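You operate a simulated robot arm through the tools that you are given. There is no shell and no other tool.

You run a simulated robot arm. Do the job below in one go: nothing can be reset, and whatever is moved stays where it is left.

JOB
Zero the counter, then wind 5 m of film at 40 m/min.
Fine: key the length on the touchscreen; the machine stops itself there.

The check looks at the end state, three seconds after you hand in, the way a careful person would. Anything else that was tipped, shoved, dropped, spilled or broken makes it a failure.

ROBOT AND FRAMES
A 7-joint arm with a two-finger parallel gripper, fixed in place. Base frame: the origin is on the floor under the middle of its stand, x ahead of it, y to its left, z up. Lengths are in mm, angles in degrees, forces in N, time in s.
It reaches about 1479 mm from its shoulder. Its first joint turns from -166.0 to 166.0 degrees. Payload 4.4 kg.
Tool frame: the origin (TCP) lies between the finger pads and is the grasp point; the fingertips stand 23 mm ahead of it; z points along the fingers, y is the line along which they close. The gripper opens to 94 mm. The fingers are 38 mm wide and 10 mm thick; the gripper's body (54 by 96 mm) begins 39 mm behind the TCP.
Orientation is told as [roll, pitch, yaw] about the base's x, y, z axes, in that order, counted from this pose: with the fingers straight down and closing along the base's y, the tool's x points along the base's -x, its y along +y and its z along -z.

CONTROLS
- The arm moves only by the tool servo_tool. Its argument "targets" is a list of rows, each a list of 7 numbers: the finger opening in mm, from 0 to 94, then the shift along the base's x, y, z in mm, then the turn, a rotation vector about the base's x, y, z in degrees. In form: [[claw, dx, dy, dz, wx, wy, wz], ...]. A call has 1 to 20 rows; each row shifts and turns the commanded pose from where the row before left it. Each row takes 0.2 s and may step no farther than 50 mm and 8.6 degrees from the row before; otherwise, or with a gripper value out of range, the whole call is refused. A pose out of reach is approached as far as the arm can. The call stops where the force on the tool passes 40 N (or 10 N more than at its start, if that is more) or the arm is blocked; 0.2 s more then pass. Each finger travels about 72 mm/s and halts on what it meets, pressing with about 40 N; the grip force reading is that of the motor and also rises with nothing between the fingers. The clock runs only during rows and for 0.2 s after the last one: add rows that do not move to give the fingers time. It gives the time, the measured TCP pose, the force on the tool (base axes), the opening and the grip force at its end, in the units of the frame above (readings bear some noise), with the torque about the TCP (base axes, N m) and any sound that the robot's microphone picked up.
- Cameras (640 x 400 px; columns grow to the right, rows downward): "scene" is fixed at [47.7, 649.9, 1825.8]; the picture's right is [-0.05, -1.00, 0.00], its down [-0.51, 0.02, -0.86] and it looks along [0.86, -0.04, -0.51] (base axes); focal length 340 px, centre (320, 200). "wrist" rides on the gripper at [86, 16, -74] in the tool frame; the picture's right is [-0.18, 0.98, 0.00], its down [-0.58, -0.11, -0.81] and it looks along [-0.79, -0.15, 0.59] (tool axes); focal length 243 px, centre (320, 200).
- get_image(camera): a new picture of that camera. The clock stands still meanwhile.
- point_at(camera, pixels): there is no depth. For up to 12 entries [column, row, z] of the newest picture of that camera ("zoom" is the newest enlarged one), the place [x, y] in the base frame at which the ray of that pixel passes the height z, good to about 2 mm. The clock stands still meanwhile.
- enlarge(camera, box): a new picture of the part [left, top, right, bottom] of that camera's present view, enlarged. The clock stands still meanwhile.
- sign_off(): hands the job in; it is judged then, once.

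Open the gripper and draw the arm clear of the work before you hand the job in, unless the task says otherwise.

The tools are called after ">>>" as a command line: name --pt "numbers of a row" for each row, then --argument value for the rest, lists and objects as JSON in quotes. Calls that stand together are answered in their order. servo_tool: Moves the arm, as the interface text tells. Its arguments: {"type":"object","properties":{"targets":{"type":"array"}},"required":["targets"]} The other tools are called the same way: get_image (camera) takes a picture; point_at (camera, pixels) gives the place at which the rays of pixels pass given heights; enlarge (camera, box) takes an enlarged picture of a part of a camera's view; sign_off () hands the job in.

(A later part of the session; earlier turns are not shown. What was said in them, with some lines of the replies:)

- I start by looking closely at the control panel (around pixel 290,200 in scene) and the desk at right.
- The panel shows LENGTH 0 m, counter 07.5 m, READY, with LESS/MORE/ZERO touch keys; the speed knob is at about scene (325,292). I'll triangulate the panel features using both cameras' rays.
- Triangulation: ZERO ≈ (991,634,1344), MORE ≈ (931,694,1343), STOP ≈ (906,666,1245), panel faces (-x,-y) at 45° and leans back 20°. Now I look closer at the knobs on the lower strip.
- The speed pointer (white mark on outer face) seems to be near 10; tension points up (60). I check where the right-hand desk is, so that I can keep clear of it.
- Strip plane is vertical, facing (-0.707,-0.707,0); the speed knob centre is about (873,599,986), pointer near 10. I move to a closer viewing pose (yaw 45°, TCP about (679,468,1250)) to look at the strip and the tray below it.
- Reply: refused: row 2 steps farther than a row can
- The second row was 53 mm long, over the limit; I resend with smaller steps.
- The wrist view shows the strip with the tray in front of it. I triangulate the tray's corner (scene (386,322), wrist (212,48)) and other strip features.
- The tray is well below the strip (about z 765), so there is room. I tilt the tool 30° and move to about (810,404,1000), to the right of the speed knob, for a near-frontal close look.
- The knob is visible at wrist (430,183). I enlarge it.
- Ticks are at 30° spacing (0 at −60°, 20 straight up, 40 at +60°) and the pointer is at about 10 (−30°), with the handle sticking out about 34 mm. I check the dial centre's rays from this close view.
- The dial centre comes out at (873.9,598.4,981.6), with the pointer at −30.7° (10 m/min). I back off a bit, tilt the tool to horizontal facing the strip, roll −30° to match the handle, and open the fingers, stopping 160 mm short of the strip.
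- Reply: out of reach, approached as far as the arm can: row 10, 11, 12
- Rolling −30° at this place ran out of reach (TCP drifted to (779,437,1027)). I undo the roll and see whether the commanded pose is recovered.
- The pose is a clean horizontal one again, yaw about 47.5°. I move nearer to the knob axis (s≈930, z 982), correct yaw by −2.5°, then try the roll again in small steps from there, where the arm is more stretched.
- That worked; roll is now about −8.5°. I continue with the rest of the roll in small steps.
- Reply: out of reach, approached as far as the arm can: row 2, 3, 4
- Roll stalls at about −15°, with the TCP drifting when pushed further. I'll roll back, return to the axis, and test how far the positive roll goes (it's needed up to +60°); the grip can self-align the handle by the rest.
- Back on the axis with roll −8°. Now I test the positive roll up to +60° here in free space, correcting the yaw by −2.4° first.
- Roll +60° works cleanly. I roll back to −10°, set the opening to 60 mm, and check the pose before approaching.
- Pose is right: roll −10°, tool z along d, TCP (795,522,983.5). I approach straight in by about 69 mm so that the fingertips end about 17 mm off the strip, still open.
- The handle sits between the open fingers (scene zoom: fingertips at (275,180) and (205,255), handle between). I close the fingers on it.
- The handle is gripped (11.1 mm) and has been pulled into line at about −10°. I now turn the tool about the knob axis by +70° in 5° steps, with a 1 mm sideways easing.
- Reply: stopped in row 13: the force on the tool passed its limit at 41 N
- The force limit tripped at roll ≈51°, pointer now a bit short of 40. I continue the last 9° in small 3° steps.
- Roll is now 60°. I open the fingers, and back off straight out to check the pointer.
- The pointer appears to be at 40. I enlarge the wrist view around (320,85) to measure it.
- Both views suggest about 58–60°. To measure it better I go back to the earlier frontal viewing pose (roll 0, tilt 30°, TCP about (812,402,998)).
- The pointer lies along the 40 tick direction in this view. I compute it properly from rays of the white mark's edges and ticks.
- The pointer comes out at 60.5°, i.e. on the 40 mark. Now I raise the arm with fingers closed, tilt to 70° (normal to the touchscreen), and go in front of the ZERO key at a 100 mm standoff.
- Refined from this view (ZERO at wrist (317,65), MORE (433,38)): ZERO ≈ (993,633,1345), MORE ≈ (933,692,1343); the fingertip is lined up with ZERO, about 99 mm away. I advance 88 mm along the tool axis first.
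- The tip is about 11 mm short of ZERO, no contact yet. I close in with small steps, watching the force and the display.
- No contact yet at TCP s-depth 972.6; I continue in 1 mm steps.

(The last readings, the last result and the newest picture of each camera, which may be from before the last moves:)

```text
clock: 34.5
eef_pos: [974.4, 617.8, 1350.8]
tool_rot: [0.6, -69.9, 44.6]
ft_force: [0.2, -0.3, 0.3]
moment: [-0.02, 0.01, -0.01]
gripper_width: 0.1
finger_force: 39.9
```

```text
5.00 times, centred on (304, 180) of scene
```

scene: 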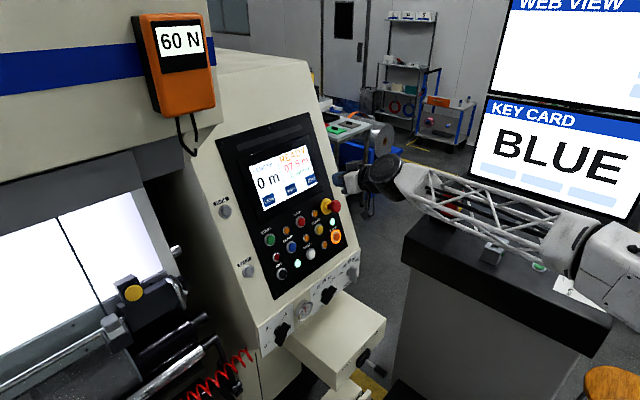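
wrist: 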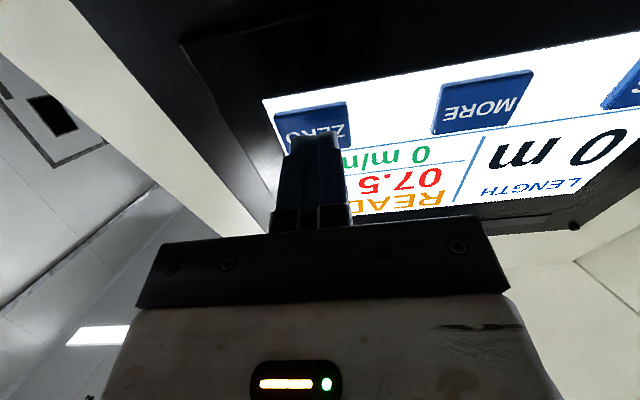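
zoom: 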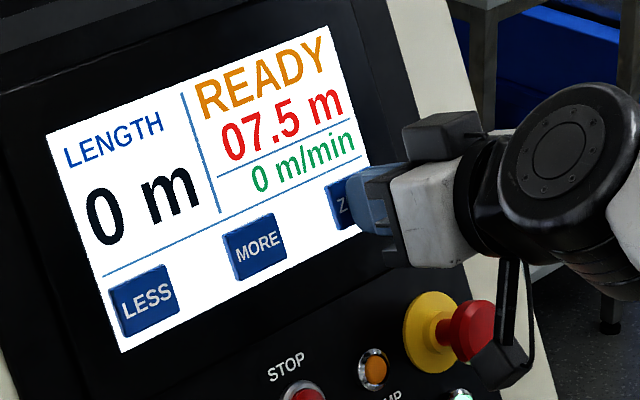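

Still free. Four more 1 mm steps.

>>> servo_tool --pt "0 0.7 0.7 -0.35 0 0 0" --pt "0 0.7 0.7 -0.35 0 0 0" --pt "0 0.7 0.7 -0.35 0 0 0" --pt "0 0 0 0 0 0 0"

>>> enlarge --camera "scene" --box '[240, 140, 368, 220]'

>>> get_image --camera "wrist"

```text
clock: 35.5
eef_pos: [977.8, 620.9, 1350.6]
tool_rot: [0.6, -69.9, 44.6]
ft_force: [-0.7, -1.2, 0.9]
moment: [-0.05, -0.01, 0.02]
gripper_width: 0.0
finger_force: 40.1
heard: click
```

```text
5.00 times, centred on (304, 180) of scene
```

zoom: 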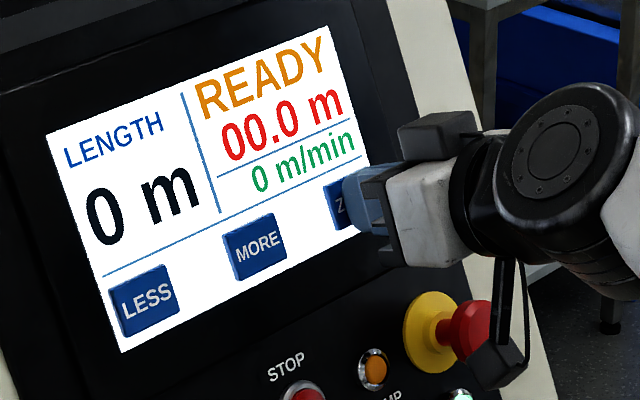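

```text
taken
```

wrist: 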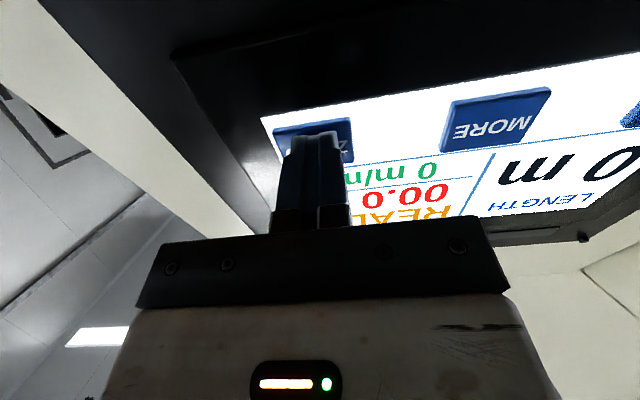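

A click was heard and the counter shows 00.0 m. I retract 20 mm, shift 84 mm left to MORE, and come back to within about 4 mm of it.

>>> servo_tool --pt "0 -13.4 -13.2 6.9 0 0 0" --pt "0 -30 30 -0.7 0 0 0" --pt "0 -30 30 -0.7 0 0 0" --pt "0 0 0 0 0 0 0" --pt "0 10 9.9 -5.2 0 0 0" --pt "0 0 0 0 0 0 0"

>>> get_image --camera "wrist"

>>> enlarge --camera "scene" --box '[240, 140, 368, 220]'

```text
clock: 36.9
eef_pos: [913.9, 675.4, 1352.4]
tool_rot: [0.6, -69.9, 44.6]
ft_force: [-0.3, 0.3, -0.3]
moment: [-0.03, -0.03, -0.03]
gripper_width: 0.1
finger_force: 40.0
```

```text
taken
```

wrist: 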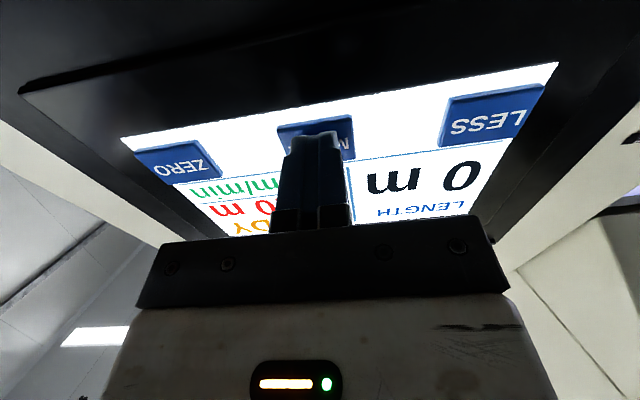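

```text
5.00 times, centred on (304, 180) of scene
```

zoom: 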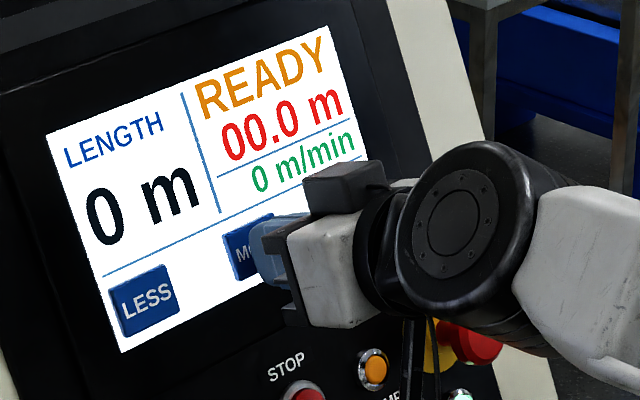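

The tip is on MORE, about 5 mm off. I step in until the click.

>>> servo_tool --pt "0 1.35 1.35 -0.7 0 0 0" --pt "0 1.35 1.35 -0.7 0 0 0" --pt "0 0 0 0 0 0 0"

```text
clock: 37.7
eef_pos: [916.1, 679.7, 1349.4]
tool_rot: [0.6, -69.9, 44.5]
ft_force: [0.4, -0.1, -1.0]
moment: [-0.02, -0.01, 0.03]
gripper_width: 0.1
finger_force: 40.3
```

No click yet; I go on in 1 mm steps.

>>> servo_tool --pt "0 0.7 0.7 -0.35 0 0 0" --pt "0 0.7 0.7 -0.35 0 0 0" --pt "0 0 0 0 0 0 0"

>>> enlarge --camera "scene" --box '[240, 140, 368, 220]'

```text
clock: 38.5
eef_pos: [917.2, 682.4, 1349.1]
tool_rot: [0.6, -69.9, 44.6]
ft_force: [-1.6, -1.8, 0.6]
moment: [-0.03, 0.05, -0.01]
gripper_width: 0.1
finger_force: 39.7
heard: click
```

```text
5.00 times, centred on (304, 180) of scene
```

zoom: 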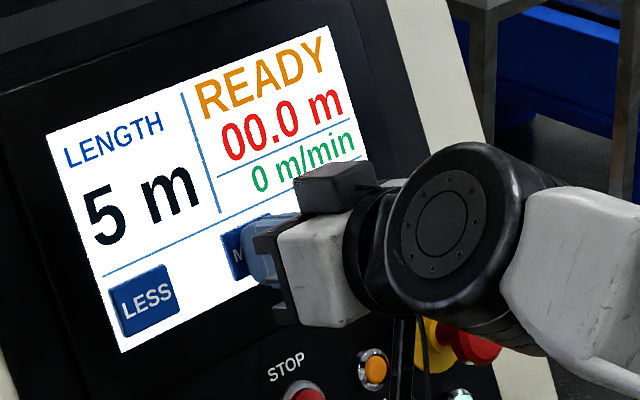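

LENGTH now shows 5 m after one press. I retract and move in front of the START button, standing off about 60 mm.

>>> servo_tool --pt "0 -13.3 -13.3 6.9 0 0 0" --pt "0 -20 -20 10.3 0 0 0" --pt "0 -20 -20 10.3 0 0 0" --pt "0 -24.5 17.2 -26 0 0 0" --pt "0 -24.5 17.2 -26 0 0 0" --pt "0 -24.5 17.2 -26 0 0 0" --pt "0 -24.5 17.2 -26 0 0 0" --pt "0 0 0 0 0 0 0"

>>> get_image --camera "wrist"

>>> get_image --camera "scene"

```text
clock: 40.3
eef_pos: [768.0, 695.1, 1275.4]
tool_rot: [0.5, -69.9, 44.6]
ft_force: [0.6, 0.3, -1.1]
moment: [0.0, -0.01, -0.02]
gripper_width: 0.1
finger_force: 39.6
```

```text
taken
```

wrist: 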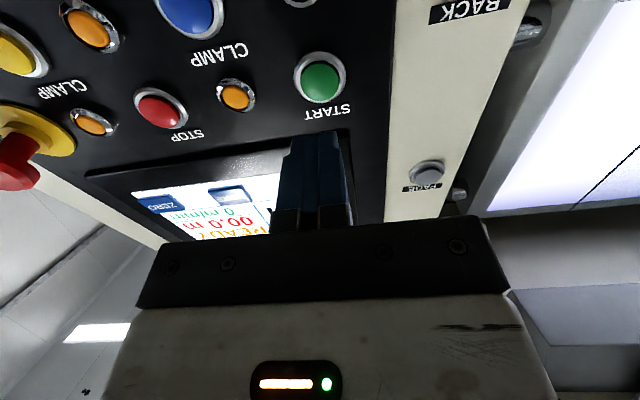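

```text
taken
```

scene: 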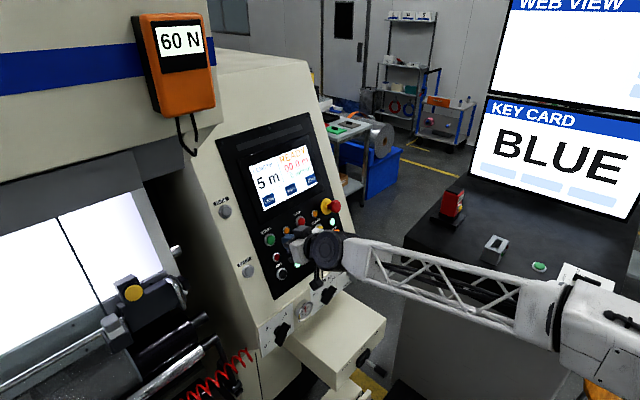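

START is at wrist (320,80) → about (821.5,751,1242). I shift (-2.7,0.4,-4.5) and advance 50 mm along the tool axis.

>>> servo_tool --pt "0 -2.7 0.4 -4.5 0 0 0" --pt "0 11.1 11 -5.7 0 0 0" --pt "0 11.1 11 -5.7 0 0 0" --pt "0 11.2 11 -5.8 0 0 0" --pt "0 0 0 0 0 0 0"

>>> get_image --camera "wrist"

>>> enlarge --camera "scene" --box '[220, 140, 380, 240]'

```text
clock: 41.5
eef_pos: [797.4, 728.2, 1251.4]
tool_rot: [0.6, -69.9, 44.6]
ft_force: [0.1, 0.2, -0.4]
moment: [0.03, -0.02, -0.01]
gripper_width: 0.0
finger_force: 40.1
```

```text
taken
```

wrist: 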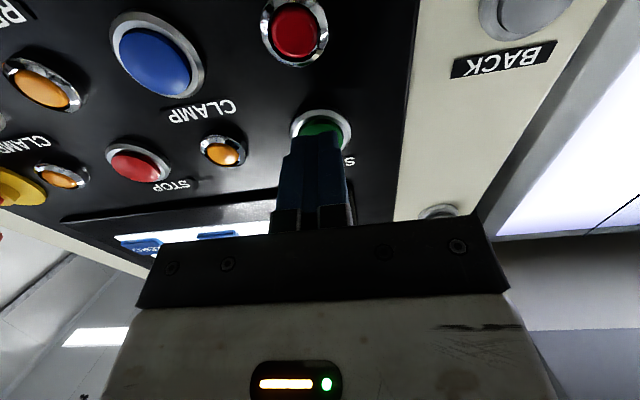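

```text
4.00 times, centred on (300, 190) of scene
```

zoom: 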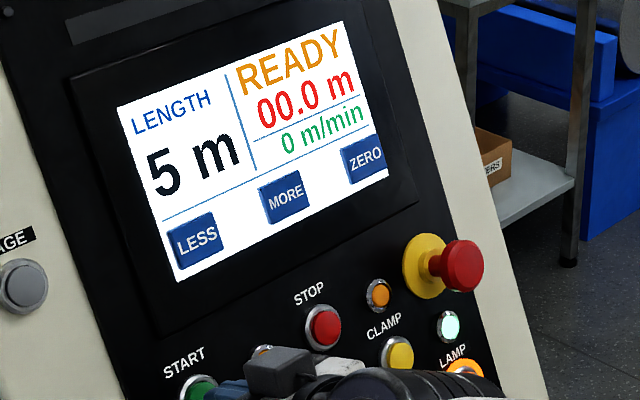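

The tip is about 11 mm off START, with the screen at READY, 5 m, 00.0 m. I step in with 2 mm steps.

>>> servo_tool --pt "0 1.5 1.5 -0.8 0 0 0" --pt "0 1.5 1.5 -0.8 0 0 0" --pt "0 1.5 1.5 -0.8 0 0 0" --pt "0 0 0 0 0 0 0"

```text
clock: 42.5
eef_pos: [801.8, 732.9, 1248.9]
tool_rot: [0.5, -69.8, 44.5]
ft_force: [-0.1, -0.5, 0.3]
moment: [0.04, 0.01, 0.0]
gripper_width: 0.1
finger_force: 40.4
```

No contact yet; I continue with smaller steps.

>>> servo_tool --pt "0 1.0 1.0 -0.5 0 0 0" --pt "0 1.0 1.0 -0.5 0 0 0" --pt "0 0.7 0.7 -0.35 0 0 0" --pt "0 0 0 0 0 0 0"

>>> get_image --camera "wrist"

```text
clock: 43.5
eef_pos: [805.4, 736.6, 1247.8]
tool_rot: [0.5, -69.9, 44.5]
ft_force: [-1.1, -1.1, 0.5]
moment: [-0.02, -0.03, -0.04]
gripper_width: 0.0
finger_force: 39.8
heard: click
```

```text
taken
```

wrist: 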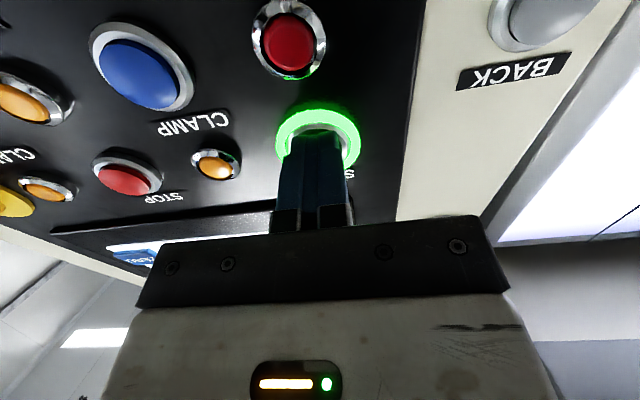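

A click, and the START ring is lit green. I retract along the tool axis and look at the screen.

>>> servo_tool --pt "0 -6.7 -6.6 3.4 0 0 0" --pt "0 -13.4 -13.2 6.9 0 0 0" --pt "0 -20 -20 10.3 0 0 0" --pt "0 -20 -20 10.3 0 0 0"

>>> enlarge --camera "scene" --box '[220, 140, 380, 240]'

>>> get_image --camera "scene"

```text
clock: 44.5
eef_pos: [742.1, 677.2, 1279.1]
tool_rot: [0.7, -69.8, 44.5]
ft_force: [0.6, 0.0, -0.5]
moment: [0.03, -0.01, 0.01]
gripper_width: 0.3
finger_force: 39.4
```

```text
4.00 times, centred on (300, 190) of scene
```

zoom: 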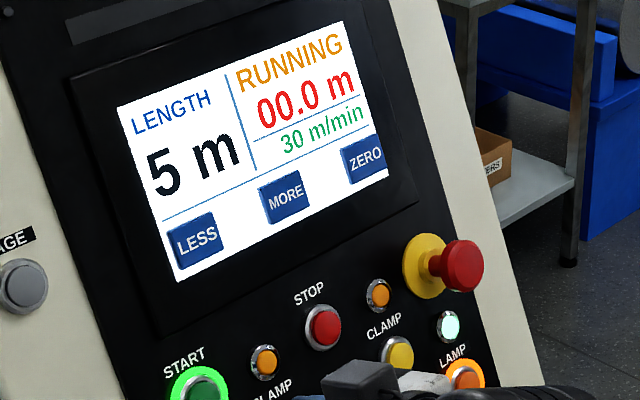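

```text
taken
```

scene: 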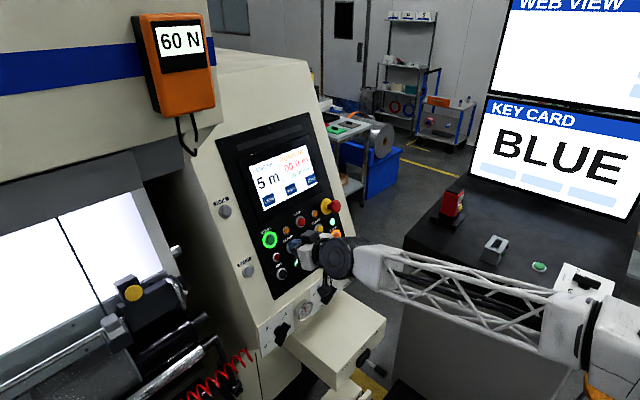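

The machine is RUNNING, showing 30 m/min (possibly still ramping up). I keep retreating slowly and watch the readout.

>>> servo_tool --pt "0 -20 -20 5 0 0 0" --pt "0 -10 -10 5 0 0 0"

>>> enlarge --camera "scene" --box '[220, 140, 380, 240]'

```text
clock: 45.1
eef_pos: [714.3, 646.6, 1288.5]
tool_rot: [0.6, -69.9, 44.5]
ft_force: [-0.5, -0.7, -0.1]
moment: [0.02, -0.02, 0.0]
gripper_width: 0.0
finger_force: 40.2
```

```text
4.00 times, centred on (300, 190) of scene
```

zoom: 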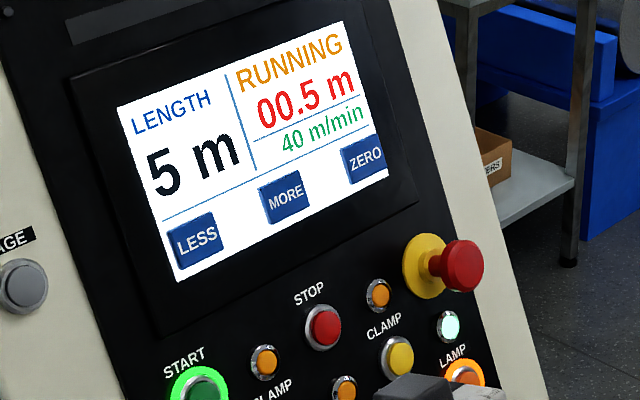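

It has reached 40 m/min with 00.5 m wound. I keep clear, drawing the arm back towards the start region and opening the gripper while it winds.

>>> servo_tool --pt "0 -10 -25 10 0 0 0" --pt "0 -5 -35 20 -5.3 5.3 0" --pt "20 0 -35 20 -5.3 5.3 0" --pt "40 0 -35 20 -5.3 5.3 0" --pt "60 0 -35 20 -5.3 5.3 0" --pt "80 0 -35 20 -5.3 5.3 0" --pt "94 0 -35 20 -5.3 5.3 0" --pt "94 0 -30 20 -5.3 5.3 0" --pt "94 0 -30 20 -5.3 5.3 0" --pt "94 0 0 20 -5.3 5.3 0" --pt "94 0 0 0 0 0 0" --pt "94 0 0 0 0 0 0" --pt "94 0 0 0 0 0 0" --pt "94 0 0 0 0 0 0" --pt "94 0 0 0 0 0 0"

>>> enlarge --camera "scene" --box '[220, 140, 380, 240]'

```text
clock: 48.3
eef_pos: [700.2, 350.1, 1478.9]
tool_rot: [0.2, -2.4, 44.9]
ft_force: [0.5, -0.2, 0.5]
moment: [-0.03, -0.02, 0.03]
gripper_width: 93.9
finger_force: 0.1
```

```text
4.00 times, centred on (300, 190) of scene
```

zoom: 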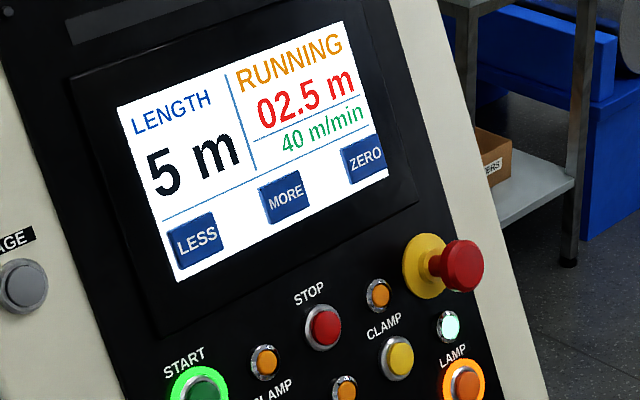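

The counter shows 02.5 m at 40 m/min; the arm is clear and open. I wait about 4 s more.

>>> servo_tool --pt "94 0 0 0 0 0 0" --pt "94 0 0 0 0 0 0" --pt "94 0 0 0 0 0 0" --pt "94 0 0 0 0 0 0" --pt "94 0 0 0 0 0 0" --pt "94 0 0 0 0 0 0" --pt "94 0 0 0 0 0 0" --pt "94 0 0 0 0 0 0" --pt "94 0 0 0 0 0 0" --pt "94 0 0 0 0 0 0" --pt "94 0 0 0 0 0 0" --pt "94 0 0 0 0 0 0" --pt "94 0 0 0 0 0 0" --pt "94 0 0 0 0 0 0" --pt "94 0 0 0 0 0 0" --pt "94 0 0 0 0 0 0" --pt "94 0 0 0 0 0 0" --pt "94 0 0 0 0 0 0" --pt "94 0 0 0 0 0 0" --pt "94 0 0 0 0 0 0"

>>> enlarge --camera "scene" --box '[220, 140, 380, 240]'

>>> get_image --camera "scene"

```text
clock: 52.5
eef_pos: [700.5, 350.9, 1480.4]
tool_rot: [0.2, -2.5, 44.9]
ft_force: [0.3, 0.8, 0.8]
moment: [0.02, 0.0, 0.0]
gripper_width: 94.2
finger_force: 0.0
```

```text
4.00 times, centred on (300, 190) of scene
```

zoom: 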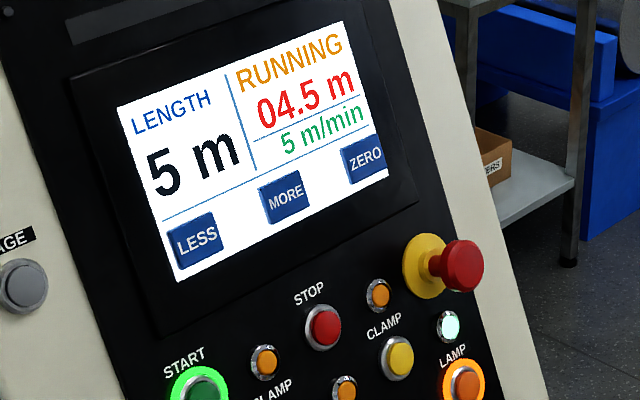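

```text
taken
```

scene: 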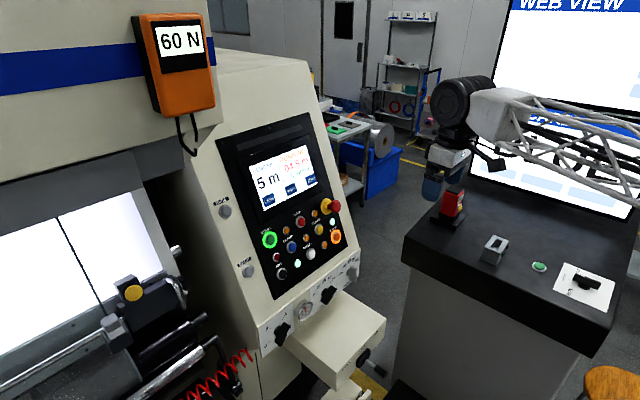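

It is slowing down to stop itself (04.5 m, 5 m/min). I wait a few more seconds for it to finish.

>>> servo_tool --pt "94 0 0 0 0 0 0" --pt "94 0 0 0 0 0 0" --pt "94 0 0 0 0 0 0" --pt "94 0 0 0 0 0 0" --pt "94 0 0 0 0 0 0" --pt "94 0 0 0 0 0 0" --pt "94 0 0 0 0 0 0" --pt "94 0 0 0 0 0 0" --pt "94 0 0 0 0 0 0" --pt "94 0 0 0 0 0 0" --pt "94 0 0 0 0 0 0" --pt "94 0 0 0 0 0 0" --pt "94 0 0 0 0 0 0" --pt "94 0 0 0 0 0 0" --pt "94 0 0 0 0 0 0" --pt "94 0 0 0 0 0 0" --pt "94 0 0 0 0 0 0" --pt "94 0 0 0 0 0 0" --pt "94 0 0 0 0 0 0" --pt "94 0 0 0 0 0 0"

>>> enlarge --camera "scene" --box '[220, 140, 380, 240]'

```text
clock: 56.7
eef_pos: [700.7, 350.8, 1480.6]
tool_rot: [0.3, -2.5, 44.9]
ft_force: [-0.3, 0.8, 0.0]
moment: [0.01, -0.03, 0.03]
gripper_width: 93.9
finger_force: 0.0
```

```text
4.00 times, centred on (300, 190) of scene
```

zoom: 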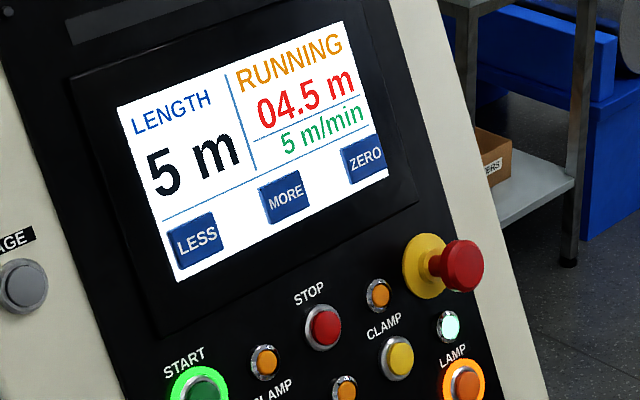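

It is creeping at 5 m/min towards 5 m (the counter moves in half metres). I wait on.

>>> servo_tool --pt "94 0 0 0 0 0 0" --pt "94 0 0 0 0 0 0" --pt "94 0 0 0 0 0 0" --pt "94 0 0 0 0 0 0" --pt "94 0 0 0 0 0 0" --pt "94 0 0 0 0 0 0" --pt "94 0 0 0 0 0 0" --pt "94 0 0 0 0 0 0" --pt "94 0 0 0 0 0 0" --pt "94 0 0 0 0 0 0" --pt "94 0 0 0 0 0 0" --pt "94 0 0 0 0 0 0" --pt "94 0 0 0 0 0 0" --pt "94 0 0 0 0 0 0" --pt "94 0 0 0 0 0 0" --pt "94 0 0 0 0 0 0" --pt "94 0 0 0 0 0 0" --pt "94 0 0 0 0 0 0" --pt "94 0 0 0 0 0 0" --pt "94 0 0 0 0 0 0"

>>> enlarge --camera "scene" --box '[220, 140, 380, 240]'

```text
clock: 60.9
eef_pos: [699.8, 350.3, 1479.7]
tool_rot: [0.2, -2.4, 44.9]
ft_force: [-0.5, 0.2, -0.4]
moment: [0.03, 0.0, 0.0]
gripper_width: 94.1
finger_force: 0.0
```

```text
4.00 times, centred on (300, 190) of scene
```

zoom: 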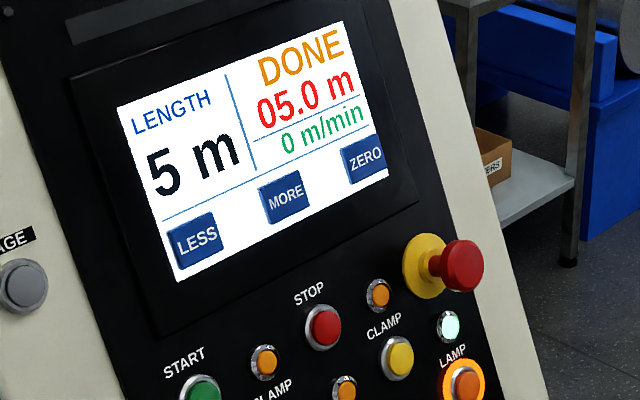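

The screen shows DONE, 05.0 m, 0 m/min, and the START light is off. A last overall look before handing in.

>>> get_image --camera "scene"

>>> enlarge --camera "scene" --box '[240, 220, 400, 320]'

```text
taken
```

scene: 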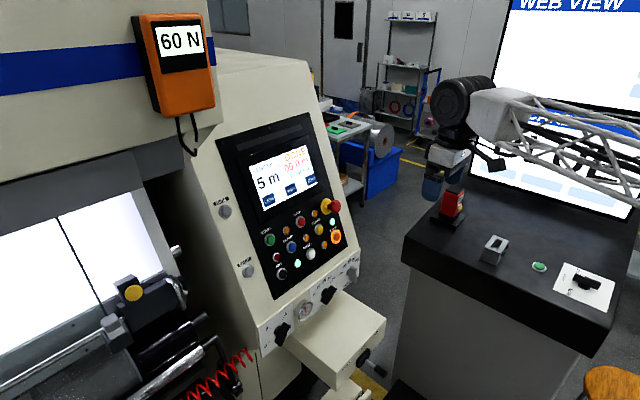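

```text
4.00 times, centred on (320, 270) of scene
```

zoom: 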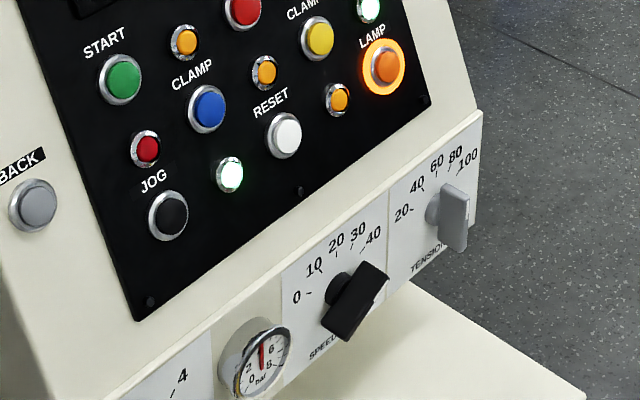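

The run is complete, the speed dial is at 40, tension is unchanged at 60 N, nothing else was disturbed, and the arm is clear with the gripper open. I hand in.

>>> sign_off

```text
The job is handed in.
```

The counter was zeroed and the machine wound 5 m of film at 40 m/min, stopping itself at the length keyed on the touchscreen. The screen now reads DONE, 05.0 m and 0 m/min.

- **Speed:** The dial was at 10, so I turned it to 40. The readout showed 40 m/min while winding, then about 5 m/min as the machine slowed itself for the last half metre.
- **Everything else:** Tension is still at 60 N, and I saw nothing else moved or disturbed. I touched only the speed dial, ZERO, MORE and START.
- **Arm:** It is drawn clear of the machine with the gripper open.
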